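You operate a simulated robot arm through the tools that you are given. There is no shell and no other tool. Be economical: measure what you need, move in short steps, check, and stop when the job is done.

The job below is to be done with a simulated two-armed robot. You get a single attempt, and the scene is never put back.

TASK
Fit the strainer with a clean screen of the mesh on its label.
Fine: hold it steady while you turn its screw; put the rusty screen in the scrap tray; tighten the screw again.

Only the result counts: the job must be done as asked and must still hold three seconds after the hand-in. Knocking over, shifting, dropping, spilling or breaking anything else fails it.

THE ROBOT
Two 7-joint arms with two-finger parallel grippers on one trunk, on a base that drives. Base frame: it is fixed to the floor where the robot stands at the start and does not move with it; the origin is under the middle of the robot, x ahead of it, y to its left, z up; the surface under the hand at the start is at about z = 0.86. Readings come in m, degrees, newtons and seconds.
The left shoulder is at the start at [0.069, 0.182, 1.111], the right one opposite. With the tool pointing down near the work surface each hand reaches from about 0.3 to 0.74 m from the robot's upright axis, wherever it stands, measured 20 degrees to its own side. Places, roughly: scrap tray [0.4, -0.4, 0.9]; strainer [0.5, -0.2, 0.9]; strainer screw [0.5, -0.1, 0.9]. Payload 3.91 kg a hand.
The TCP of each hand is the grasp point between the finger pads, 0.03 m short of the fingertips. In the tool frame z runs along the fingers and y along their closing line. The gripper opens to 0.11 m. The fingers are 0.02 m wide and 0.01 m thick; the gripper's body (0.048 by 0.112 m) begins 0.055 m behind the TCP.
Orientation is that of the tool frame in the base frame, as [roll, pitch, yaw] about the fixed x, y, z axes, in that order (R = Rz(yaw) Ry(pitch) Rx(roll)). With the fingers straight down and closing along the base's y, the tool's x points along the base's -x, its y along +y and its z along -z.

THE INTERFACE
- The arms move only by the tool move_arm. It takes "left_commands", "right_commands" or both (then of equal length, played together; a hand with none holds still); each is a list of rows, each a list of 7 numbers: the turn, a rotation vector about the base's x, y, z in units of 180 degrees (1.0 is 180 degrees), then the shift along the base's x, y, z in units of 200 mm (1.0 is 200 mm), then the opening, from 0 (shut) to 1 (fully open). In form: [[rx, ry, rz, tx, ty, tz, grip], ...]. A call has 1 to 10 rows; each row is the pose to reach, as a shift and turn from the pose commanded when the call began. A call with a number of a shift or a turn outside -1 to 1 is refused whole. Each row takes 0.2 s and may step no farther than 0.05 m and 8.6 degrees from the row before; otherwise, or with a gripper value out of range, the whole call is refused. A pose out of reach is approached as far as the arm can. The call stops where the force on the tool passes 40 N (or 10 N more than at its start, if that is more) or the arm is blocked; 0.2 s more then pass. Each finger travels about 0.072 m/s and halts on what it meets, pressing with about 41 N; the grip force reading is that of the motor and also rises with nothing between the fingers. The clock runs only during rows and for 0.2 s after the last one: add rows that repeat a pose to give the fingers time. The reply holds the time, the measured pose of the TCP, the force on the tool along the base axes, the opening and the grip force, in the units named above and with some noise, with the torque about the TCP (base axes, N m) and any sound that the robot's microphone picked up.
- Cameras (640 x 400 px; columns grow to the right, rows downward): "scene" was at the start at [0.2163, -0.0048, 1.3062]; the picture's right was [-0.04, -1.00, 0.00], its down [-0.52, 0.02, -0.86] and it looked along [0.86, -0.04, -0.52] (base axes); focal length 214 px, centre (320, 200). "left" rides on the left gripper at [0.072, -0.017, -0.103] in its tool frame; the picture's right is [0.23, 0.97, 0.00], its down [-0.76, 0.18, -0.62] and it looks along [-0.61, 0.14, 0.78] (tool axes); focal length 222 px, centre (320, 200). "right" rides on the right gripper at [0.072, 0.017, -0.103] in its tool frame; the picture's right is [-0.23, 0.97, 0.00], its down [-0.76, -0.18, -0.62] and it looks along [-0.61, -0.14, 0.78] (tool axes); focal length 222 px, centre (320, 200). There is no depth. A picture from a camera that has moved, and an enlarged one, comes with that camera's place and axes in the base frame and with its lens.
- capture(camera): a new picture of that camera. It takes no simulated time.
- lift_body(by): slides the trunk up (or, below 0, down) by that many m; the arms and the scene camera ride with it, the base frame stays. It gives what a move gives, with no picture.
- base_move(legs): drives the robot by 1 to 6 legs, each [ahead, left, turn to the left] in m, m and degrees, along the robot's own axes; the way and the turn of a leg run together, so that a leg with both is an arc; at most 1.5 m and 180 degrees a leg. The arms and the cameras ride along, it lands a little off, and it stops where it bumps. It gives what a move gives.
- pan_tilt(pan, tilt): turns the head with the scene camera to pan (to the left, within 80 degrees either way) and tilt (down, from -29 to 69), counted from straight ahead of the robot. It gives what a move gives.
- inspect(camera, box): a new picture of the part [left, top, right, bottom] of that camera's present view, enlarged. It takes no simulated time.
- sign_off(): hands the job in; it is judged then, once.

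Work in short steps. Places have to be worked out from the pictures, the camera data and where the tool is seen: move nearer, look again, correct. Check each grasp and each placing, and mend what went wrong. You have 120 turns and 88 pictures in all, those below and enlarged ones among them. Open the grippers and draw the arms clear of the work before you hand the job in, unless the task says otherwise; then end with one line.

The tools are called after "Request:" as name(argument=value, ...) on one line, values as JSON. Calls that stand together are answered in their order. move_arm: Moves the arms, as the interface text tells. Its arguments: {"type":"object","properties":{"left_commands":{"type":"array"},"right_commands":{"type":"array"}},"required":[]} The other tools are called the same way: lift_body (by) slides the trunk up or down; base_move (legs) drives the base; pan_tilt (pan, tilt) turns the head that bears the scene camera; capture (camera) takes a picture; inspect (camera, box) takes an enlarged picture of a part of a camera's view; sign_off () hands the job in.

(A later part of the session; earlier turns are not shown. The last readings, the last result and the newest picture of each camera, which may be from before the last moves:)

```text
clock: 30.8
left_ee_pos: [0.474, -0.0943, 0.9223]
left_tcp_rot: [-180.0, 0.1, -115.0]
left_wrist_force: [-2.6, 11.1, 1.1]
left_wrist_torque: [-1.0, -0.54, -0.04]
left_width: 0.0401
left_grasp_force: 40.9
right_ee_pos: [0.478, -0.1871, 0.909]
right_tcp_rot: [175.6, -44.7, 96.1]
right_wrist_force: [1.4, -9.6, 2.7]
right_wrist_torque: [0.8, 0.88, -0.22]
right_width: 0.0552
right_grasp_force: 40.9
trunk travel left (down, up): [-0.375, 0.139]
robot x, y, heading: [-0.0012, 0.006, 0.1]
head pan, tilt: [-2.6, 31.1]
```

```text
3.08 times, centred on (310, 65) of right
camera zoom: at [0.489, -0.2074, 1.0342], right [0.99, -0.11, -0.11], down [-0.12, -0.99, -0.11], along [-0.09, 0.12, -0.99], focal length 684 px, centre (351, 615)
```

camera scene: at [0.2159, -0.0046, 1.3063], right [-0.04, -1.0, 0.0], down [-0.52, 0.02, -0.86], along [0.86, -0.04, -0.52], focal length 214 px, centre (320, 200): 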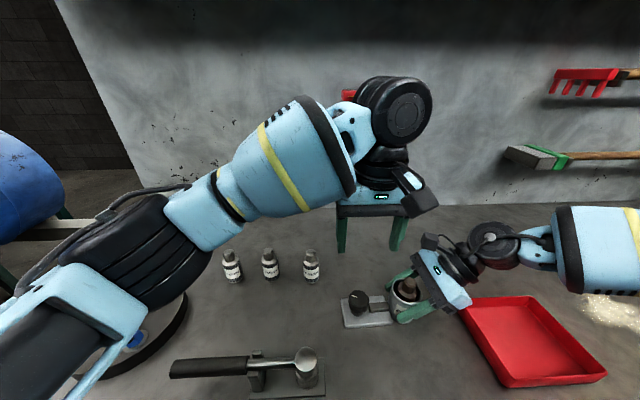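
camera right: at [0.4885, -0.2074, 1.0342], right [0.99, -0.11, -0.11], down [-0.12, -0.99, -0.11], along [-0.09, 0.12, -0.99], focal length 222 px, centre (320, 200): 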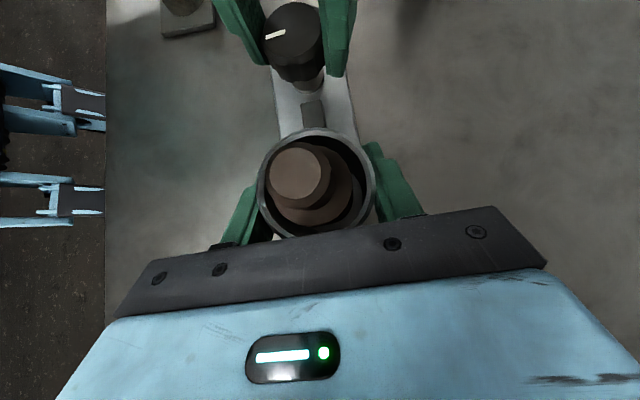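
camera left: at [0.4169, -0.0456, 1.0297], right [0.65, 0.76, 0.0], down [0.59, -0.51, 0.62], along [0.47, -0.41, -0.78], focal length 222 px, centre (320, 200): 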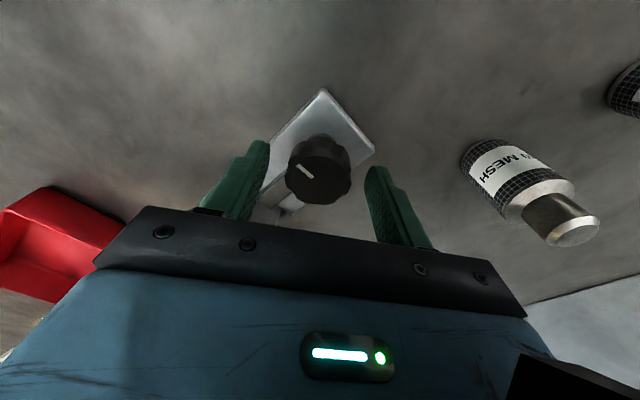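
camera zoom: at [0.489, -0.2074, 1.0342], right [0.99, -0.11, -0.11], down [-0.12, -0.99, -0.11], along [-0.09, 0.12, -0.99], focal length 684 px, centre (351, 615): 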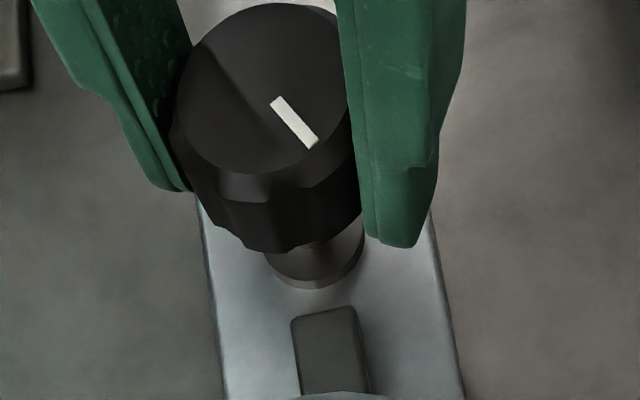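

Mark has moved another ~130°, bar not visibly moved. Third stroke.

Request:
move_arm(left_commands=[[0, 0, 0, 0, 0, 0, 0.45], [0, 0, 0, 0, 0, 0, 0.65], [0, 0, -0.047, 0, 0, 0.02, 0.65], [0, 0, -0.094, 0, 0, 0.02, 0.65], [0, 0, -0.141, 0, 0, 0.02, 0.65], [0, 0, -0.188, 0, 0, 0.02, 0.65], [0, 0, -0.235, 0, 0, 0.02, 0.65], [0, 0, -0.282, 0, 0, 0.02, 0.65], [0, 0, -0.329, 0, 0, 0.02, 0.65], [0, 0, -0.376, 0, 0, 0.02, 0.65]])

Request:
move_arm(left_commands=[[0, 0, -0.047, 0, 0, 0, 0.65], [0, 0, -0.094, 0, 0, 0, 0.65], [0, 0, -0.141, 0, 0, 0, 0.65], [0, 0, -0.188, 0, 0, 0, 0.65], [0, 0, -0.235, 0, 0, 0, 0.65], [0, 0, -0.282, 0, 0, 0, 0.65], [0, 0, -0.282, 0, 0, -0.02, 0.4], [0, 0, -0.282, 0, 0, -0.02, 0.2], [0, 0, -0.282, 0, 0, -0.02, 0.2], [0, 0, -0.235, 0, 0, -0.02, 0.2]])

Request:
move_arm(left_commands=[[0, 0, 0.047, 0, 0, 0, 0.2], [0, 0, 0.094, 0, 0, 0, 0.2], [0, 0, 0.141, 0, 0, 0, 0.2], [0, 0, 0.188, 0, 0, 0, 0.2], [0, 0, 0.235, 0, 0, 0, 0.2], [0, 0, 0.282, 0, 0, 0, 0.2], [0, 0, 0.329, 0, 0, 0, 0.2], [0, 0, 0.376, 0, 0, 0, 0.2], [0, 0, 0.423, 0, 0, 0, 0.2], [0, 0, 0.47, 0, 0, 0, 0.2]])

Request:
inspect(camera="right", box=[220, 0, 400, 130])

```text
clock: 33.0
left_ee_pos: [0.4732, -0.0943, 0.927]
left_tcp_rot: [179.9, 0.0, 176.8]
left_wrist_force: [0.2, -0.2, 0.6]
left_wrist_torque: [-0.01, 0.02, 0.04]
left_width: 0.0714
left_grasp_force: 0.1
right_ee_pos: [0.4782, -0.1874, 0.91]
right_tcp_rot: [175.5, -44.7, 96.4]
right_wrist_force: [-1.8, 1.9, 1.7]
right_wrist_torque: [-0.2, 0.24, -0.1]
right_width: 0.055
right_grasp_force: 41.2
trunk travel left (down, up): [-0.375, 0.139]
robot x, y, heading: [0.001, -0.0018, 0.1]
head pan, tilt: [-2.6, 31.1]
```

```text
clock: 35.2
left_ee_pos: [0.4743, -0.0939, 0.9222]
left_tcp_rot: [-180.0, 0.0, 134.9]
left_wrist_force: [-0.7, 0.6, 2.6]
left_wrist_torque: [0.0, -1.1, -0.02]
left_width: 0.0402
left_grasp_force: 41.2
right_ee_pos: [0.4795, -0.1869, 0.909]
right_tcp_rot: [175.6, -44.8, 96.3]
right_wrist_force: [2.3, 0.2, 1.9]
right_wrist_torque: [-0.48, 1.37, -0.19]
right_width: 0.055
right_grasp_force: 41.0
trunk travel left (down, up): [-0.375, 0.139]
robot x, y, heading: [0.0001, -0.0004, -0.0]
head pan, tilt: [-2.6, 31.1]
```

```text
clock: 37.4
left_ee_pos: [0.4738, -0.0941, 0.9211]
left_tcp_rot: [-180.0, 0.1, -140.4]
left_wrist_force: [-0.2, 3.5, 7.9]
left_wrist_torque: [-1.26, 0.21, -0.09]
left_width: 0.0395
left_grasp_force: 40.8
right_ee_pos: [0.4786, -0.1869, 0.9088]
right_tcp_rot: [175.3, -44.8, 96.3]
right_wrist_force: [0.1, -1.5, -0.2]
right_wrist_torque: [0.37, -0.02, 0.01]
right_width: 0.0548
right_grasp_force: 41.1
trunk travel left (down, up): [-0.375, 0.139]
robot x, y, heading: [0.001, -0.0029, 0.1]
head pan, tilt: [-2.6, 31.1]
```

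```text
3.08 times, centred on (310, 65) of right
camera zoom: at [0.4887, -0.2072, 1.0342], right [0.99, -0.11, -0.11], down [-0.12, -0.99, -0.11], along [-0.09, 0.12, -0.99], focal length 684 px, centre (351, 615)
```

zoom: 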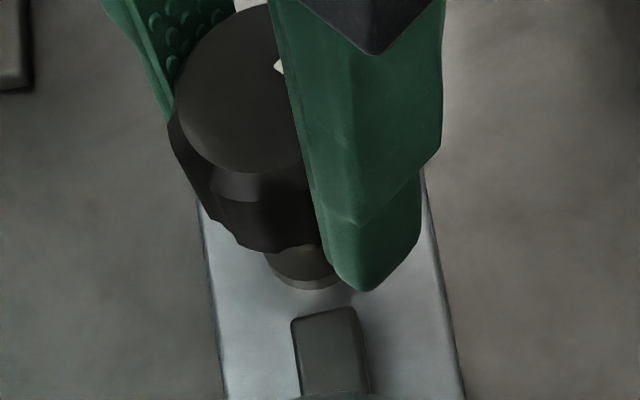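

About 330° loosened. I open the left hand, raise it and move it aside, then release the cup with the right.

Request:
move_arm(left_commands=[[0, 0, 0, 0, 0, 0, 0.45], [0, 0, 0, 0, 0, 0, 0.65], [0, 0, 0, 0, 0, 0.15, 0.65], [0, 0, 0, 0, 0, 0.35, 0.65], [0, 0, 0, 0, 0.1, 0.55, 0.65], [0, 0, 0, 0, 0.3, 0.7, 0.65], [0, 0, 0, 0, 0.5, 0.8, 0.65], [0, 0, 0, 0, 0.7, 0.8, 0.65], [0, 0, 0, 0, 0.9, 0.8, 0.65]])

Request:
move_arm(right_commands=[[0, 0, 0, 0, 0, 0, 0.6], [0, 0, 0, 0, 0, 0, 0.8], [0, 0, 0, 0, 0, 0, 1], [0, 0, 0, 0, -0.06, 0.06, 1], [0, 0, 0, 0, -0.16, 0.16, 1], [0, 0, 0, 0, -0.25, 0.3, 1], [0, 0, 0, 0, -0.3, 0.5, 1], [-0.0417, 0, 0, 0, -0.25, 0.6, 1], [-0.0833, 0, 0, 0, -0.2, 0.65, 1]])

Request:
capture(camera="right")

Request:
inspect(camera="scene", box=[330, 250, 450, 340])

```text
clock: 39.4
left_ee_pos: [0.4741, 0.0888, 1.084]
left_tcp_rot: [-180.0, 0.0, -140.6]
left_wrist_force: [0.7, -0.4, -0.6]
left_wrist_torque: [-0.02, 0.0, 0.01]
left_width: 0.0712
left_grasp_force: 0.0
right_ee_pos: [0.4779, -0.1875, 0.9091]
right_tcp_rot: [175.5, -44.9, 96.4]
right_wrist_force: [-0.4, 1.7, 0.3]
right_wrist_torque: [-0.13, 0.15, -0.06]
right_width: 0.0554
right_grasp_force: 40.9
trunk travel left (down, up): [-0.375, 0.139]
robot x, y, heading: [-0.0029, -0.0036, 0.1]
head pan, tilt: [-2.6, 31.1]
```

```text
clock: 41.4
left_ee_pos: [0.474, 0.0866, 1.0835]
left_tcp_rot: [-180.0, 0.1, -140.6]
left_wrist_force: [-0.7, -0.7, -0.3]
left_wrist_torque: [-0.01, 0.04, 0.0]
left_width: 0.0715
left_grasp_force: 0.0
right_ee_pos: [0.4803, -0.2266, 1.0383]
right_tcp_rot: [177.4, -29.9, 95.3]
right_wrist_force: [-0.1, -0.2, 0.1]
right_wrist_torque: [0.01, -0.01, 0.02]
right_width: 0.1101
right_grasp_force: 0.2
trunk travel left (down, up): [-0.375, 0.139]
robot x, y, heading: [-0.0022, 0.0021, 0.0]
head pan, tilt: [-2.6, 31.1]
```

```text
51 pictures are left
camera right: at [0.4908, -0.2129, 1.1639], right [0.99, -0.13, -0.07], down [-0.12, -0.98, 0.16], along [-0.09, -0.15, -0.98], focal length 222 px, centre (320, 200)
```

right: 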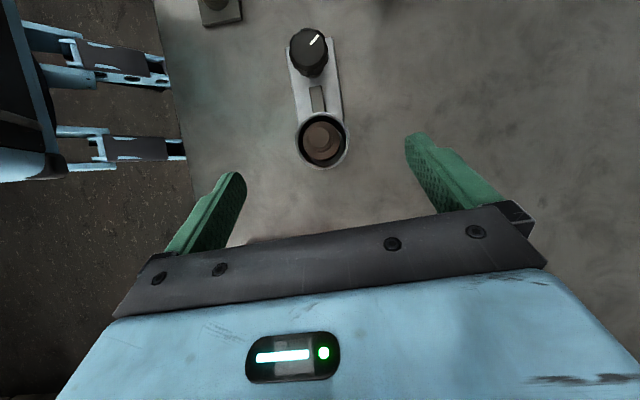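

```text
4.44 times, centred on (390, 295) of scene
camera zoom: at [0.2162, -0.0039, 1.3062], right [-0.04, -1.0, 0.0], down [-0.52, 0.02, -0.86], along [0.86, -0.04, -0.52], focal length 953 px, centre (9, -222)
```

zoom: 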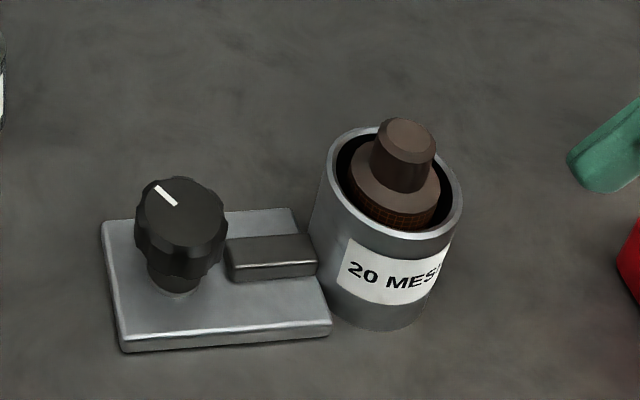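

Mark shows roughly 330° total. Next I bring the right hand upright above the stem to test pulling the rusty screen.

Request:
move_arm(right_commands=[[-0.0417, 0, 0, 0, 0.05, 0, 0.8], [-0.0833, 0, 0, 0, 0.1, 0, 0.6], [-0.125, 0, 0, 0, 0.15, 0, 0.5], [-0.1667, 0, 0, 0, 0.198, -0.03, 0.45], [-0.1667, 0, 0, 0, 0.198, -0.15, 0.45]])

Request:
capture(camera="right")

Request:
inspect(camera="scene", box=[330, 220, 470, 330])

```text
clock: 42.6
left_ee_pos: [0.4744, 0.086, 1.0842]
left_tcp_rot: [-180.0, 0.0, -140.6]
left_wrist_force: [0.1, 0.1, -0.2]
left_wrist_torque: [-0.02, -0.01, 0.01]
left_width: 0.0714
left_grasp_force: 0.1
right_ee_pos: [0.4791, -0.1881, 1.0094]
right_tcp_rot: [179.9, 0.0, 94.5]
right_wrist_force: [0.1, 0.2, -0.5]
right_wrist_torque: [0.02, 0.02, -0.01]
right_width: 0.0494
right_grasp_force: 0.0
trunk travel left (down, up): [-0.375, 0.139]
robot x, y, heading: [0.0021, 0.001, -0.1]
head pan, tilt: [-2.6, 31.1]
```

```text
49 pictures are left
camera right: at [0.4895, -0.1132, 1.1122], right [0.99, -0.15, 0.0], down [-0.12, -0.77, 0.62], along [-0.09, -0.62, -0.78], focal length 222 px, centre (320, 200)
```

right: 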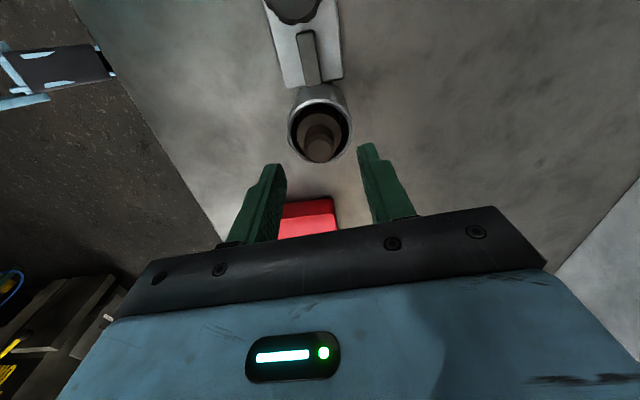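

```text
3.64 times, centred on (400, 275) of scene
camera zoom: at [0.2163, -0.0051, 1.3062], right [-0.04, -1.0, 0.0], down [-0.52, 0.02, -0.86], along [0.86, -0.04, -0.52], focal length 780 px, centre (29, -73)
```

zoom: 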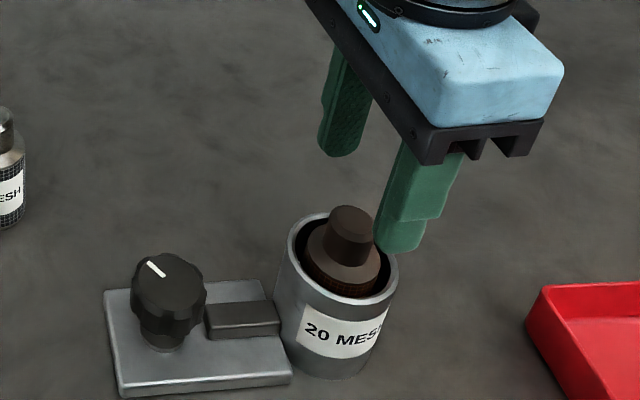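

Stem top is around z 0.957. I descend until the tips straddle the stem and check with an image.

Request:
move_arm(right_commands=[[0, 0, 0, 0, 0.005, -0.12, 0.45], [0, 0, 0, 0, 0.005, -0.24, 0.45]])

Request:
inspect(camera="right", box=[220, 60, 420, 200])

Request:
inspect(camera="scene", box=[350, 240, 450, 310])

```text
clock: 43.2
left_ee_pos: [0.4743, 0.0858, 1.0841]
left_tcp_rot: [179.9, 0.0, -140.7]
left_wrist_force: [0.3, -0.4, -0.6]
left_wrist_torque: [-0.01, -0.03, -0.03]
left_width: 0.0717
left_grasp_force: 0.1
right_ee_pos: [0.4801, -0.185, 0.9616]
right_tcp_rot: [179.8, 0.0, 94.5]
right_wrist_force: [0.0, -1.1, -0.3]
right_wrist_torque: [-0.02, 0.01, -0.01]
right_width: 0.0494
right_grasp_force: 0.0
trunk travel left (down, up): [-0.375, 0.139]
robot x, y, heading: [0.0006, -0.0017, -0.1]
head pan, tilt: [-2.6, 31.1]
```

```text
2.86 times, centred on (320, 130) of right
camera zoom: at [0.4886, -0.1114, 1.0645], right [0.99, -0.15, 0.0], down [-0.12, -0.77, 0.62], along [-0.09, -0.62, -0.78], focal length 635 px, centre (320, 400)
```

zoom: 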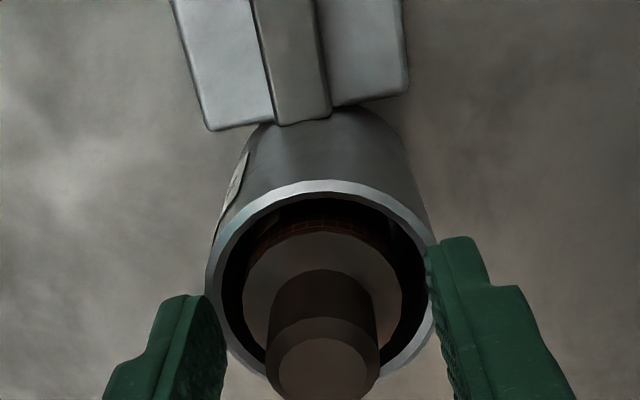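

```text
5.71 times, centred on (400, 275) of scene
camera zoom: at [0.2166, -0.0048, 1.3061], right [-0.04, -1.0, 0.0], down [-0.52, 0.02, -0.86], along [0.86, -0.04, -0.52], focal length 1226 px, centre (-137, -229)
```

zoom: 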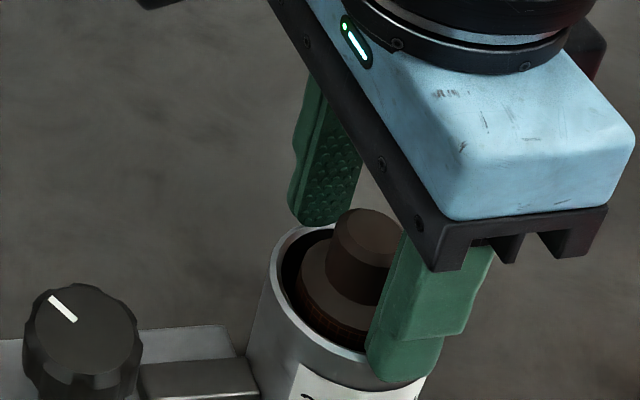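

Fingers straddle the stem. I close and check the grip.

Request:
move_arm(right_commands=[[0, 0, 0, 0, 0, 0, 0.3], [0, 0, 0, 0, 0, 0, 0.15], [0, 0, 0, 0, 0, 0, 0.1], [0, 0, 0, 0, 0, 0, 0.1]])

Request:
inspect(camera="right", box=[220, 60, 420, 200])

```text
clock: 44.2
left_ee_pos: [0.473, 0.0863, 1.0844]
left_tcp_rot: [180.0, 0.0, -140.6]
left_wrist_force: [-0.1, -0.5, 0.3]
left_wrist_torque: [0.03, -0.02, 0.01]
left_width: 0.0715
left_grasp_force: 0.0
right_ee_pos: [0.4787, -0.1862, 0.9618]
right_tcp_rot: [180.0, 0.0, 94.5]
right_wrist_force: [0.1, 0.9, 0.4]
right_wrist_torque: [0.01, 0.02, 0.02]
right_width: 0.0362
right_grasp_force: 41.2
trunk travel left (down, up): [-0.375, 0.139]
robot x, y, heading: [-0.0018, -0.0012, 0.0]
head pan, tilt: [-2.6, 31.1]
```

```text
2.86 times, centred on (320, 130) of right
camera zoom: at [0.4883, -0.1114, 1.0646], right [0.99, -0.15, 0.0], down [-0.12, -0.77, 0.62], along [-0.09, -0.62, -0.78], focal length 635 px, centre (320, 400)
```

zoom: 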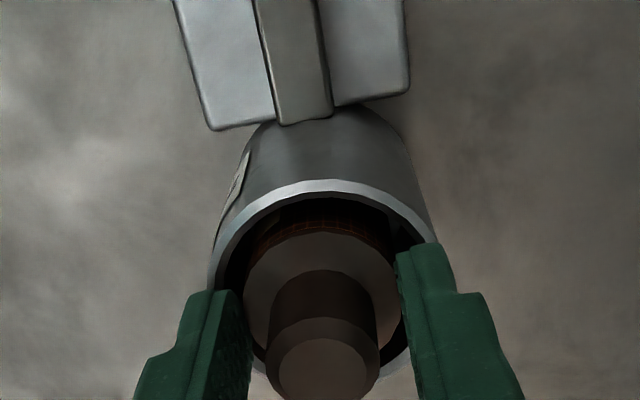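

Width 0.036 means the tips are on the shoulder rim; I open, raise 9 mm, and grip the stem.

Request:
move_arm(right_commands=[[0, 0, 0, 0, 0, 0, 0.42], [0, 0, 0, 0, 0, 0.04, 0.42], [0, 0, 0, 0, 0, 0.04, 0.25], [0, 0, 0, 0, 0, 0.04, 0.1], [0, 0, 0, 0, 0, 0.04, 0.1], [0, 0, 0, 0, 0, 0.04, 0.1]])

Request:
inspect(camera="right", box=[220, 60, 420, 200])

```text
clock: 45.6
left_ee_pos: [0.4754, 0.0873, 1.0845]
left_tcp_rot: [-180.0, 0.0, -140.6]
left_wrist_force: [0.5, -0.4, -0.6]
left_wrist_torque: [0.0, -0.02, -0.04]
left_width: 0.0713
left_grasp_force: 0.1
right_ee_pos: [0.4779, -0.1868, 0.9696]
right_tcp_rot: [180.0, 0.0, 94.7]
right_wrist_force: [0.1, -0.1, -0.4]
right_wrist_torque: [-0.01, -0.03, 0.01]
right_width: 0.0224
right_grasp_force: 40.9
trunk travel left (down, up): [-0.375, 0.139]
robot x, y, heading: [-0.0005, 0.0013, 0.0]
head pan, tilt: [-2.6, 31.1]
```

```text
2.86 times, centred on (320, 130) of right
camera zoom: at [0.4881, -0.1118, 1.0722], right [0.99, -0.15, 0.0], down [-0.12, -0.77, 0.62], along [-0.09, -0.62, -0.78], focal length 635 px, centre (320, 400)
```

zoom: 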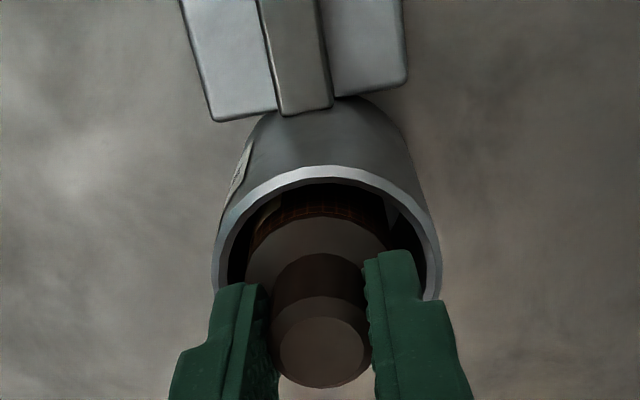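

Stem gripped at 0.0224. I lift gently 6 mm and read the force.

Request:
move_arm(right_commands=[[0, 0, 0, 0, 0, 0.01, 0.1], [0, 0, 0, 0, 0, 0.02, 0.1], [0, 0, 0, 0, 0, 0.03, 0.1]])

Request:
inspect(camera="right", box=[220, 60, 420, 200])

```text
clock: 46.4
left_ee_pos: [0.4739, 0.0863, 1.0853]
left_tcp_rot: [179.9, 0.0, -140.7]
left_wrist_force: [0.6, 0.4, 0.2]
left_wrist_torque: [-0.01, 0.0, 0.03]
left_width: 0.0713
left_grasp_force: 0.1
right_ee_pos: [0.4777, -0.1863, 0.9758]
right_tcp_rot: [179.9, 0.0, 94.5]
right_wrist_force: [0.8, 0.3, -0.9]
right_wrist_torque: [0.0, -0.03, 0.04]
right_width: 0.0225
right_grasp_force: 41.2
trunk travel left (down, up): [-0.375, 0.139]
robot x, y, heading: [0.0027, 0.0003, -0.0]
head pan, tilt: [-2.6, 31.1]
```

```text
2.86 times, centred on (320, 130) of right
camera zoom: at [0.4878, -0.112, 1.0785], right [0.99, -0.15, 0.0], down [-0.12, -0.77, 0.62], along [-0.09, -0.62, -0.78], focal length 635 px, centre (320, 400)
```

zoom: 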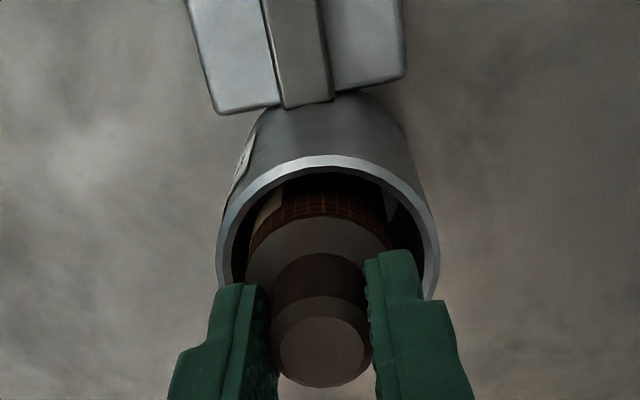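

The screen comes free easily. I lift it straight out.

Request:
move_arm(right_commands=[[0, 0, 0, 0, 0, 0.1, 0.1], [0, 0, 0, 0, 0, 0.2, 0.1], [0, 0, 0, 0, 0, 0.32, 0.1], [0, 0, 0, 0, 0, 0.46, 0.1], [0, 0, 0, 0, 0, 0.6, 0.1]])

Request:
capture(camera="right")

Request:
capture(camera="scene")

```text
clock: 47.6
left_ee_pos: [0.4752, 0.0876, 1.0838]
left_tcp_rot: [180.0, 0.0, -140.7]
left_wrist_force: [-0.7, -0.7, 1.4]
left_wrist_torque: [0.01, -0.03, 0.01]
left_width: 0.0715
left_grasp_force: 0.1
right_ee_pos: [0.4789, -0.1854, 1.0935]
right_tcp_rot: [-179.9, 0.1, 94.5]
right_wrist_force: [-0.2, 0.0, -0.2]
right_wrist_torque: [0.01, 0.01, 0.04]
right_width: 0.0227
right_grasp_force: 41.0
trunk travel left (down, up): [-0.375, 0.139]
robot x, y, heading: [0.0033, -0.0027, 0.0]
head pan, tilt: [-2.6, 31.1]
```

```text
42 pictures are left
camera right: at [0.4887, -0.1112, 1.1962], right [0.99, -0.15, 0.0], down [-0.12, -0.77, 0.62], along [-0.09, -0.62, -0.78], focal length 222 px, centre (320, 200)
```

right: 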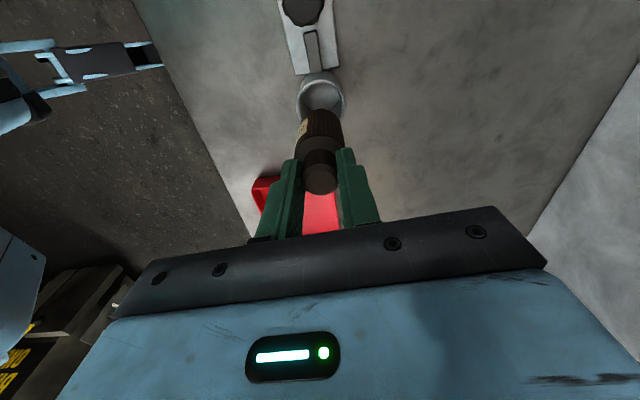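

```text
41 pictures are left
camera scene: at [0.2162, -0.0046, 1.3062], right [-0.04, -1.0, 0.0], down [-0.52, 0.02, -0.86], along [0.86, -0.04, -0.52], focal length 214 px, centre (320, 200)
```

scene: 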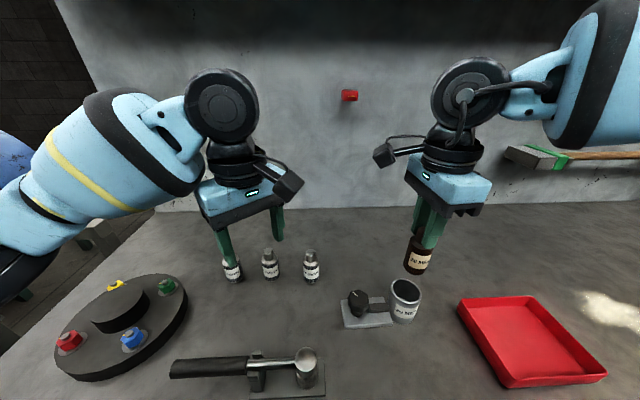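

The screen is out and intact. I carry it over the tray centre ≈(0.412,-0.405).

Request:
move_arm(right_commands=[[0, 0, 0, -0.05, -0.2, 0, 0.1], [0, 0, 0, -0.1, -0.4, 0, 0.1], [0, 0, 0, -0.16, -0.6, 0, 0.1], [0, 0, 0, -0.22, -0.8, 0, 0.1], [0, 0, 0, -0.28, -0.95, -0.05, 0.1], [0, 0, 0, -0.33, -1.0, -0.2, 0.1]])

Request:
capture(camera="right")

Request:
inspect(camera="scene", box=[430, 220, 630, 400])

```text
clock: 49.0
left_ee_pos: [0.4744, 0.0857, 1.0823]
left_tcp_rot: [-180.0, 0.1, -140.6]
left_wrist_force: [0.7, 0.9, 0.0]
left_wrist_torque: [0.01, 0.01, -0.03]
left_width: 0.0716
left_grasp_force: 0.1
right_ee_pos: [0.4136, -0.3889, 1.0526]
right_tcp_rot: [180.0, -0.1, 94.4]
right_wrist_force: [-0.5, -1.1, 0.1]
right_wrist_torque: [-0.02, 0.01, 0.0]
right_width: 0.0226
right_grasp_force: 40.9
trunk travel left (down, up): [-0.375, 0.139]
robot x, y, heading: [0.0012, 0.0016, 0.1]
head pan, tilt: [-2.6, 31.1]
```

```text
40 pictures are left
camera right: at [0.4231, -0.3139, 1.1569], right [0.99, -0.15, 0.0], down [-0.12, -0.77, 0.62], along [-0.09, -0.62, -0.78], focal length 222 px, centre (320, 200)
```

right: 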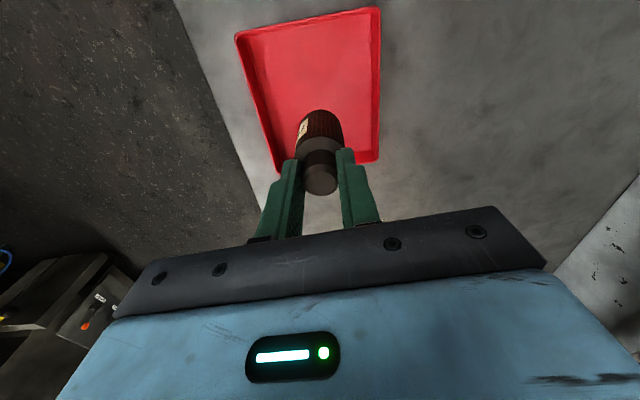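

```text
2.22 times, centred on (530, 310) of scene
camera zoom: at [0.2164, -0.0052, 1.3061], right [-0.04, -1.0, 0.0], down [-0.52, 0.02, -0.86], along [0.86, -0.04, -0.52], focal length 477 px, centre (-147, -44)
```

zoom: 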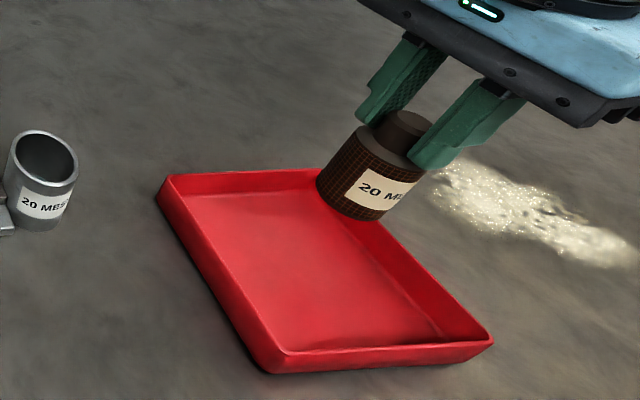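

The tray centre from the right camera is ≈(0.412,-0.39), right under the hand. I lower toward its floor.

Request:
move_arm(right_commands=[[0, 0, 0, 0, 0, -0.15, 0.1], [0, 0, 0, 0, 0, -0.3, 0.1], [0, 0, 0, 0, 0, -0.38, 0.1], [0, 0, 0, 0, 0, -0.41, 0.1], [0, 0, 0, 0, 0, -0.425, 0.1]])

Request:
inspect(camera="scene", box=[430, 220, 630, 400])

```text
clock: 50.2
left_ee_pos: [0.4744, 0.0867, 1.0837]
left_tcp_rot: [-180.0, 0.1, -140.6]
left_wrist_force: [0.4, -0.5, -0.4]
left_wrist_torque: [0.03, 0.02, -0.03]
left_width: 0.0715
left_grasp_force: 0.1
right_ee_pos: [0.4136, -0.3867, 0.9698]
right_tcp_rot: [179.9, 0.0, 94.4]
right_wrist_force: [-0.6, 0.5, -0.7]
right_wrist_torque: [0.01, -0.01, -0.02]
right_width: 0.0225
right_grasp_force: 40.9
trunk travel left (down, up): [-0.375, 0.139]
robot x, y, heading: [0.0043, -0.0013, -0.1]
head pan, tilt: [-2.6, 31.1]
```

```text
2.22 times, centred on (530, 310) of scene
camera zoom: at [0.2164, -0.0048, 1.3062], right [-0.04, -1.0, 0.0], down [-0.52, 0.02, -0.86], along [0.86, -0.04, -0.52], focal length 477 px, centre (-147, -44)
```

zoom: 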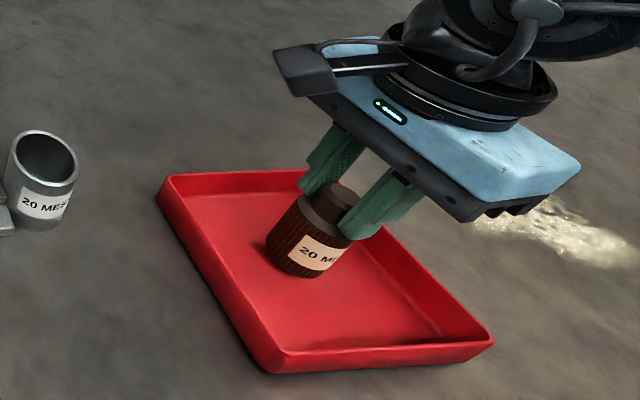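

It appears to be near the floor. I creep down 2 mm per row to feel contact.

Request:
move_arm(right_commands=[[0, 0, 0, 0, 0, -0.01, 0.1], [0, 0, 0, 0, 0, -0.02, 0.1]])

Request:
move_arm(right_commands=[[0, 0, 0, 0, 0, -0.01, 0.1], [0, 0, 0, 0, 0, -0.02, 0.1]])

Request:
inspect(camera="scene", box=[480, 270, 600, 350])

```text
clock: 50.8
left_ee_pos: [0.4747, 0.0859, 1.0842]
left_tcp_rot: [180.0, 0.0, -140.6]
left_wrist_force: [-0.2, 0.0, -0.4]
left_wrist_torque: [-0.01, -0.02, 0.02]
left_width: 0.0715
left_grasp_force: 0.1
right_ee_pos: [0.4131, -0.3874, 0.9656]
right_tcp_rot: [-179.9, 0.0, 94.5]
right_wrist_force: [-0.7, 1.1, -1.3]
right_wrist_torque: [-0.01, -0.02, -0.02]
right_width: 0.0227
right_grasp_force: 41.5
trunk travel left (down, up): [-0.375, 0.139]
robot x, y, heading: [-0.0037, -0.0003, 0.1]
head pan, tilt: [-2.6, 31.1]
```

```text
clock: 51.4
left_ee_pos: [0.4742, 0.0868, 1.0834]
left_tcp_rot: [-180.0, 0.0, -140.6]
left_wrist_force: [-0.1, 0.2, 0.2]
left_wrist_torque: [0.0, -0.01, 0.02]
left_width: 0.0714
left_grasp_force: 0.1
right_ee_pos: [0.4134, -0.3873, 0.9626]
right_tcp_rot: [179.9, 0.2, 94.4]
right_wrist_force: [-0.6, -0.3, 5.4]
right_wrist_torque: [-0.11, 0.05, 0.01]
right_width: 0.0224
right_grasp_force: 41.5
trunk travel left (down, up): [-0.375, 0.139]
robot x, y, heading: [-0.0031, 0.0027, 0.1]
head pan, tilt: [-2.6, 31.1]
```

```text
5.00 times, centred on (540, 310) of scene
camera zoom: at [0.2159, -0.0046, 1.3063], right [-0.04, -1.0, 0.0], down [-0.52, 0.02, -0.86], along [0.86, -0.04, -0.52], focal length 1072 px, centre (-780, -350)
```

zoom: 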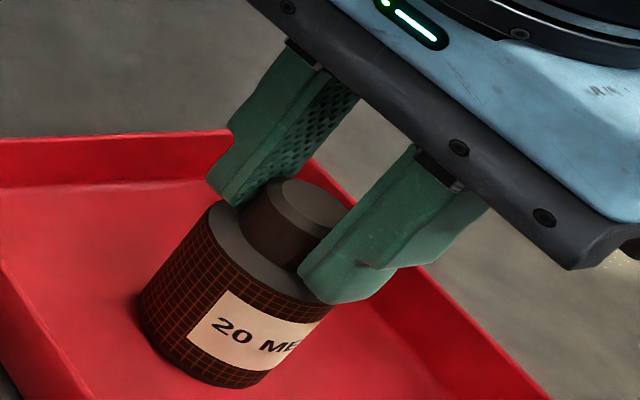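

Contact (5 N): it stands on the tray floor. I release, lift straight up, and confirm it stays standing.

Request:
move_arm(right_commands=[[0, 0, 0, 0, 0, 0.005, 0.1], [0, 0, 0, 0, 0, 0.005, 0.25], [0, 0, 0, 0, 0, 0.005, 0.45], [0, 0, 0, 0, 0, 0.1, 0.5], [0, 0, 0, 0, 0, 0.3, 0.5], [0, 0, 0, 0, 0, 0.5, 0.7], [0, 0, 0, 0, 0, 0.6, 0.9]])

Request:
capture(camera="scene")

```text
clock: 53.0
left_ee_pos: [0.4739, 0.0859, 1.0837]
left_tcp_rot: [-179.9, 0.0, -140.7]
left_wrist_force: [-1.4, 0.7, -0.8]
left_wrist_torque: [-0.03, 0.0, 0.01]
left_width: 0.0716
left_grasp_force: 0.0
right_ee_pos: [0.4118, -0.3848, 1.0808]
right_tcp_rot: [-180.0, 0.0, 94.5]
right_wrist_force: [0.4, -0.1, -0.2]
right_wrist_torque: [0.01, -0.05, 0.02]
right_width: 0.0992
right_grasp_force: 0.1
trunk travel left (down, up): [-0.375, 0.139]
robot x, y, heading: [-0.0005, 0.0023, 0.2]
head pan, tilt: [-2.6, 31.1]
```

```text
36 pictures are left
camera scene: at [0.2163, -0.0046, 1.3062], right [-0.04, -1.0, 0.0], down [-0.52, 0.02, -0.86], along [0.86, -0.04, -0.52], focal length 214 px, centre (320, 200)
```

scene: 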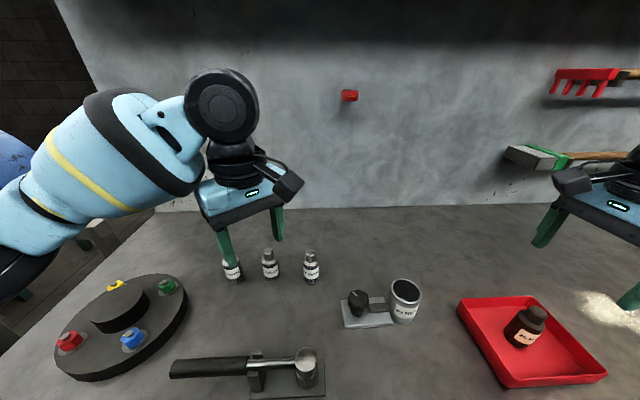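

Rusty screen stands in the tray. Now the left hand goes above the 20-mesh screen ≈(0.587,0.189).

Request:
move_arm(left_commands=[[0, 0, 0, 0.14, 0.13, 0, 0.5], [0, 0, 0, 0.28, 0.26, 0, 0.45], [0, 0, 0, 0.42, 0.38, -0.05, 0.45], [0, 0, 0, 0.565, 0.51, -0.2, 0.45], [0, 0, 0, 0.565, 0.51, -0.3, 0.45]])

Request:
capture(camera="left")

```text
clock: 54.2
left_ee_pos: [0.5865, 0.186, 1.0236]
left_tcp_rot: [-179.9, 0.1, -140.7]
left_wrist_force: [0.2, -0.2, -0.9]
left_wrist_torque: [0.01, -0.01, -0.01]
left_width: 0.0495
left_grasp_force: 0.0
right_ee_pos: [0.411, -0.3875, 1.0822]
right_tcp_rot: [179.9, -0.1, 94.4]
right_wrist_force: [-0.5, 0.5, -0.4]
right_wrist_torque: [-0.01, 0.02, -0.04]
right_width: 0.0989
right_grasp_force: 0.1
trunk travel left (down, up): [-0.375, 0.139]
robot x, y, heading: [0.0031, 0.0019, 0.1]
head pan, tilt: [-2.6, 31.1]
```

```text
35 pictures are left
camera left: at [0.5415, 0.1279, 1.1262], right [-0.79, 0.61, 0.0], down [0.48, 0.62, 0.62], along [0.38, 0.49, -0.78], focal length 222 px, centre (320, 200)
```

left: 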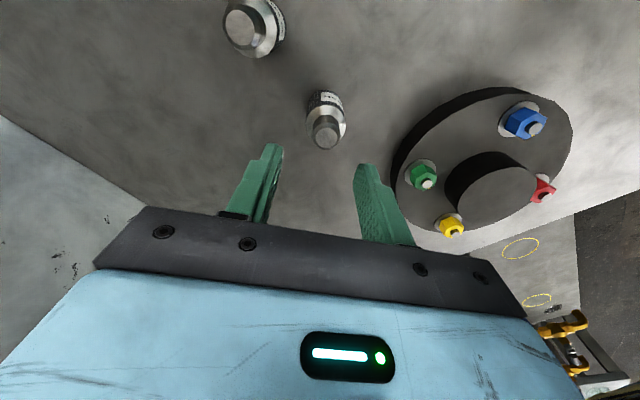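

Stem located at (0.583,0.191), top ≈0.944. I correct and descend to just above it, then check.

Request:
move_arm(left_commands=[[0, 0, 0, -0.017, 0.025, -0.1, 0.45], [0, 0, 0, -0.017, 0.025, -0.22, 0.45]])

Request:
inspect(camera="left", box=[220, 70, 420, 210])

Request:
inspect(camera="scene", box=[180, 210, 300, 300])

```text
clock: 54.8
left_ee_pos: [0.5839, 0.1942, 0.9778]
left_tcp_rot: [-179.9, 0.0, -140.7]
left_wrist_force: [0.0, 0.4, -1.1]
left_wrist_torque: [-0.01, 0.0, 0.03]
left_width: 0.0495
left_grasp_force: 0.1
right_ee_pos: [0.4119, -0.3862, 1.0822]
right_tcp_rot: [-180.0, 0.1, 94.5]
right_wrist_force: [0.2, 0.2, 0.2]
right_wrist_torque: [-0.01, 0.0, -0.02]
right_width: 0.099
right_grasp_force: 0.2
trunk travel left (down, up): [-0.375, 0.139]
robot x, y, heading: [0.0044, -0.0039, -0.1]
head pan, tilt: [-2.6, 31.1]
```

```text
2.86 times, centred on (320, 140) of left
camera zoom: at [0.5384, 0.1357, 1.0811], right [-0.79, 0.61, 0.0], down [0.48, 0.62, 0.62], along [0.38, 0.49, -0.78], focal length 635 px, centre (320, 371)
```

zoom: 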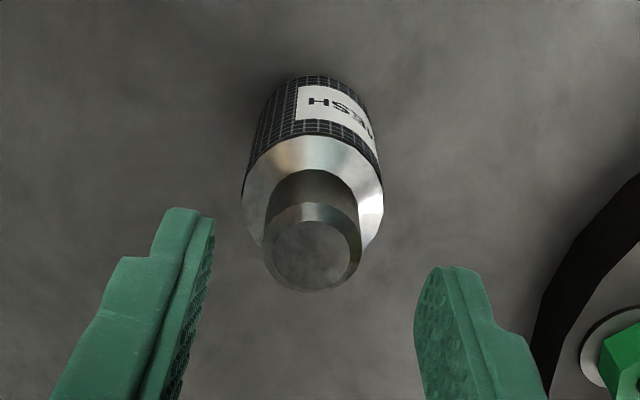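

```text
4.44 times, centred on (240, 255) of scene
camera zoom: at [0.2166, -0.0047, 1.3061], right [-0.04, -1.0, 0.0], down [-0.52, 0.02, -0.86], along [0.86, -0.04, -0.52], focal length 953 px, centre (676, -44)
```

zoom: 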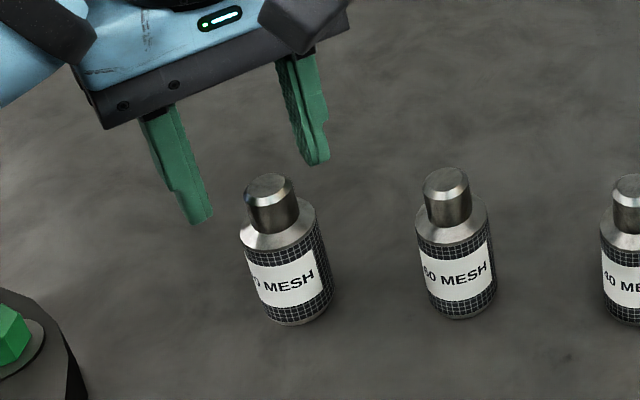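

Two-ray triangulation puts the stem at (0.582,0.189), top ≈0.952. I lower 20 mm with a small correction and close on the stem.

Request:
move_arm(left_commands=[[0, 0, 0, -0.006, -0.015, -0.05, 0.45], [0, 0, 0, -0.006, -0.015, -0.098, 0.45], [0, 0, 0, -0.006, -0.015, -0.098, 0.3], [0, 0, 0, -0.006, -0.015, -0.098, 0.15], [0, 0, 0, -0.006, -0.015, -0.098, 0.1], [0, 0, 0, -0.006, -0.015, -0.098, 0.1]])

Request:
inspect(camera="left", box=[220, 70, 420, 210])

```text
clock: 56.2
left_ee_pos: [0.5819, 0.1898, 0.96]
left_tcp_rot: [180.0, 0.0, -140.7]
left_wrist_force: [-0.5, 0.1, -0.7]
left_wrist_torque: [0.03, -0.01, 0.02]
left_width: 0.0224
left_grasp_force: 41.7
right_ee_pos: [0.4114, -0.3853, 1.0803]
right_tcp_rot: [180.0, 0.0, 94.5]
right_wrist_force: [-0.6, 0.0, 1.0]
right_wrist_torque: [-0.05, 0.01, 0.04]
right_width: 0.099
right_grasp_force: 0.0
trunk travel left (down, up): [-0.375, 0.139]
robot x, y, heading: [-0.0001, -0.0014, -0.3]
head pan, tilt: [-2.6, 31.1]
```

```text
2.86 times, centred on (320, 140) of left
camera zoom: at [0.5367, 0.1314, 1.0624], right [-0.79, 0.61, 0.0], down [0.48, 0.62, 0.62], along [0.38, 0.49, -0.78], focal length 635 px, centre (320, 371)
```

zoom: 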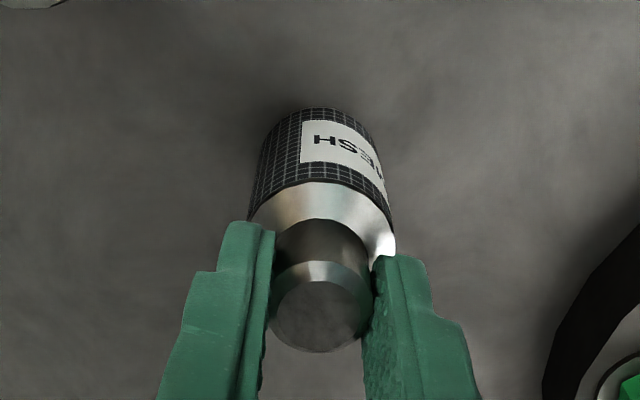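

Gripped firmly (0.0224). I lift straight up.

Request:
move_arm(left_commands=[[0, 0, 0, 0, 0, 0.1, 0.1], [0, 0, 0, 0, 0, 0.25, 0.1], [0, 0, 0, 0, 0, 0.45, 0.1], [0, 0, 0, 0, 0, 0.65, 0.1], [0, 0, 0, 0, 0, 0.82, 0.1]])

Request:
move_arm(left_commands=[[0, 0, 0, -0.055, -0.2, 0, 0.1], [0, 0, 0, -0.11, -0.4, 0, 0.1], [0, 0, 0, -0.165, -0.6, 0, 0.1], [0, 0, 0, -0.22, -0.8, 0, 0.1], [0, 0, 0, -0.275, -1.0, 0, 0.1]])

Request:
move_arm(left_commands=[[0, 0, 0, -0.055, -0.2, 0, 0.1], [0, 0, 0, -0.11, -0.4, 0, 0.1], [0, 0, 0, -0.165, -0.6, 0, 0.1], [0, 0, 0, -0.22, -0.8, 0, 0.1], [0, 0, 0, -0.24, -0.88, -0.1, 0.1], [0, 0, 0, -0.24, -0.88, -0.15, 0.1]])

Request:
capture(camera="left")

Request:
capture(camera="scene")

```text
clock: 57.4
left_ee_pos: [0.5819, 0.1892, 1.123]
left_tcp_rot: [-180.0, 0.0, -140.6]
left_wrist_force: [-0.5, -0.7, -1.1]
left_wrist_torque: [-0.03, -0.01, 0.0]
left_width: 0.0224
left_grasp_force: 41.5
right_ee_pos: [0.4113, -0.3873, 1.0808]
right_tcp_rot: [180.0, 0.1, 94.4]
right_wrist_force: [0.2, 0.6, 0.3]
right_wrist_torque: [-0.03, -0.01, 0.0]
right_width: 0.0991
right_grasp_force: 0.1
trunk travel left (down, up): [-0.375, 0.139]
robot x, y, heading: [0.0041, 0.0018, 0.1]
head pan, tilt: [-2.6, 31.1]
```

```text
clock: 58.6
left_ee_pos: [0.529, -0.0112, 1.1227]
left_tcp_rot: [180.0, 0.0, -140.5]
left_wrist_force: [0.7, -0.8, -0.1]
left_wrist_torque: [0.01, -0.02, 0.02]
left_width: 0.0228
left_grasp_force: 40.9
right_ee_pos: [0.4111, -0.3866, 1.0808]
right_tcp_rot: [180.0, 0.0, 94.6]
right_wrist_force: [0.0, -0.5, -0.6]
right_wrist_torque: [0.01, -0.01, 0.0]
right_width: 0.0992
right_grasp_force: 0.0
trunk travel left (down, up): [-0.375, 0.139]
robot x, y, heading: [0.001, -0.0, -0.0]
head pan, tilt: [-2.6, 31.1]
```

```text
clock: 59.7
left_ee_pos: [0.5529, -0.0865, 1.1129]
left_tcp_rot: [-179.8, -5.3, -131.1]
left_wrist_force: [0.5, -1.2, -1.3]
left_wrist_torque: [0.02, -0.03, 0.06]
left_width: 0.0226
left_grasp_force: 40.7
left hand out of reach, approached as far as the arm can: row 4, 5
right_ee_pos: [0.411, -0.385, 1.0823]
right_tcp_rot: [179.9, 0.0, 94.4]
right_wrist_force: [0.0, 0.5, -0.2]
right_wrist_torque: [0.01, 0.0, -0.01]
right_width: 0.099
right_grasp_force: 0.0
trunk travel left (down, up): [-0.375, 0.139]
robot x, y, heading: [0.0015, 0.0023, -0.1]
head pan, tilt: [-2.6, 31.1]
stopped in row 5 (left hand): the arm was blocked; the commanded pose is now the measured one
```

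```text
31 pictures are left
camera left: at [0.5227, -0.1441, 1.2219], right [-0.88, 0.47, 0.02], down [0.4, 0.73, 0.55], along [0.24, 0.49, -0.83], focal length 222 px, centre (320, 200)
```

left: 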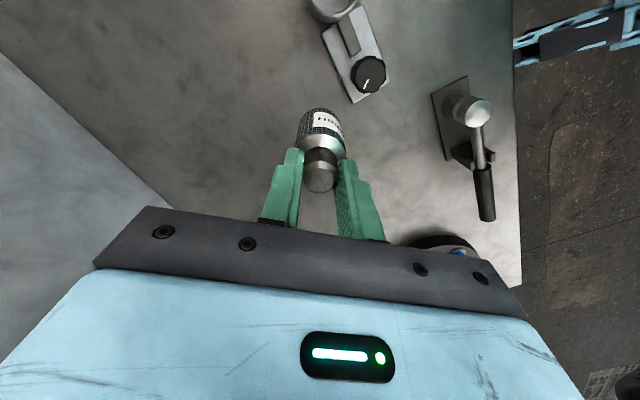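

```text
30 pictures are left
camera scene: at [0.2158, -0.0046, 1.3063], right [-0.04, -1.0, 0.0], down [-0.52, 0.02, -0.86], along [0.86, -0.04, -0.52], focal length 214 px, centre (320, 200)
```

scene: 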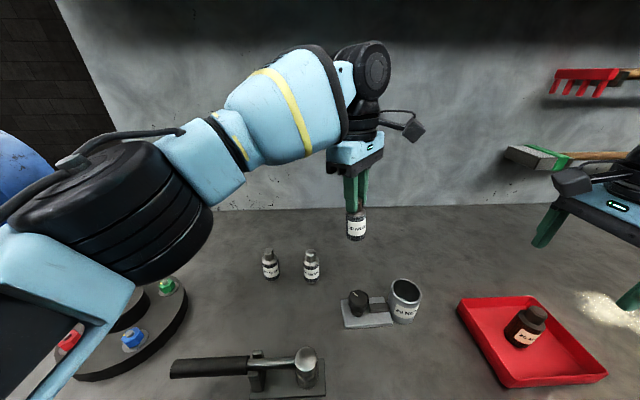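

The arm got blocked at this yaw. I level the hand and pull back nearer, then I will turn it clockwise for a better wrist pose.

Request:
move_arm(left_commands=[[0.011, -0.0097, 0, -0.1, 0.08, 0, 0.1], [0.0222, -0.0193, 0, -0.2, 0.16, 0, 0.1], [0.0222, -0.0193, 0, -0.3, 0.2, 0, 0.1]])

```text
clock: 60.5
left_ee_pos: [0.4912, -0.0476, 1.1119]
left_tcp_rot: [-179.9, 0.2, -131.2]
left_wrist_force: [0.5, -0.2, -0.8]
left_wrist_torque: [-0.03, 0.02, 0.01]
left_width: 0.0225
left_grasp_force: 41.0
right_ee_pos: [0.4116, -0.3858, 1.081]
right_tcp_rot: [-180.0, 0.2, 94.6]
right_wrist_force: [0.4, 0.0, 0.7]
right_wrist_torque: [-0.03, 0.01, 0.02]
right_width: 0.0991
right_grasp_force: 0.0
trunk travel left (down, up): [-0.375, 0.139]
robot x, y, heading: [0.0008, -0.0003, 0.0]
head pan, tilt: [-2.6, 31.1]
```

Level again. Now rotate −85° (yaw → ~144°).

Request:
move_arm(left_commands=[[0, 0, -0.047, 0, 0, 0, 0.1], [0, 0, -0.094, 0, 0, 0, 0.1], [0, 0, -0.141, 0, 0, 0, 0.1], [0, 0, -0.188, 0, 0, 0, 0.1], [0, 0, -0.235, 0, 0, 0, 0.1], [0, 0, -0.282, 0, 0, 0, 0.1], [0, 0, -0.329, 0, 0, 0, 0.1], [0, 0, -0.376, 0, 0, 0, 0.1], [0, 0, -0.423, 0, 0, 0, 0.1], [0, 0, -0.47, 0, 0, 0, 0.1]])

Request:
move_arm(left_commands=[[0, 0, 0, -0.02, -0.18, 0, 0.1], [0, 0, 0, -0.04, -0.36, 0, 0.1], [0, 0, 0, -0.06, -0.54, 0, 0.1], [0, 0, 0, -0.06, -0.69, 0, 0.1]])

Request:
capture(camera="left")

```text
clock: 62.7
left_ee_pos: [0.4921, -0.0468, 1.1124]
left_tcp_rot: [-179.9, 0.0, 144.0]
left_wrist_force: [-0.7, -0.6, -0.4]
left_wrist_torque: [-0.02, 0.02, 0.01]
left_width: 0.0229
left_grasp_force: 41.1
right_ee_pos: [0.4117, -0.3856, 1.0815]
right_tcp_rot: [-180.0, 0.0, 94.4]
right_wrist_force: [-1.0, 0.2, 0.8]
right_wrist_torque: [0.0, -0.02, 0.02]
right_width: 0.0992
right_grasp_force: 0.0
trunk travel left (down, up): [-0.375, 0.139]
robot x, y, heading: [-0.001, 0.0032, -0.1]
head pan, tilt: [-2.6, 31.1]
```

```text
clock: 63.7
left_ee_pos: [0.5413, -0.095, 1.0978]
left_tcp_rot: [-177.0, -1.7, 153.3]
left_wrist_force: [-0.5, 0.2, -0.3]
left_wrist_torque: [-0.03, -0.02, 0.0]
left_width: 0.0229
left_grasp_force: 41.2
left hand out of reach, approached as far as the arm can: row 4
right_ee_pos: [0.4119, -0.3855, 1.0822]
right_tcp_rot: [-180.0, 0.0, 94.5]
right_wrist_force: [0.2, -0.2, 0.0]
right_wrist_torque: [0.0, -0.01, -0.02]
right_width: 0.0993
right_grasp_force: 0.1
trunk travel left (down, up): [-0.375, 0.139]
robot x, y, heading: [0.0, 0.0004, 0.1]
head pan, tilt: [-2.6, 31.1]
stopped in row 4 (left hand): the arm was blocked; the commanded pose is now the measured one
```

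```text
29 pictures are left
camera left: at [0.4734, -0.0737, 1.2042], right [0.23, 0.97, -0.04], down [0.79, -0.16, 0.59], along [0.57, -0.17, -0.81], focal length 222 px, centre (320, 200)
```

left: 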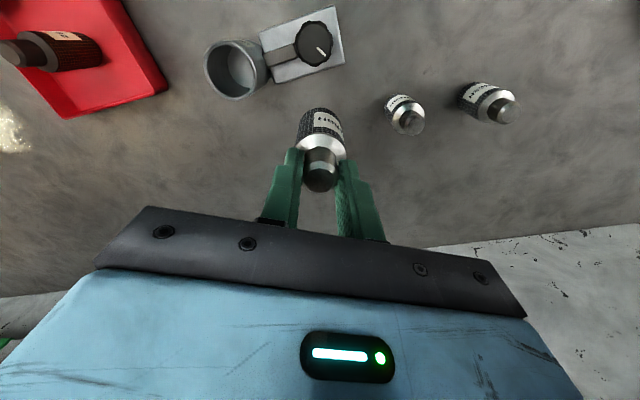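

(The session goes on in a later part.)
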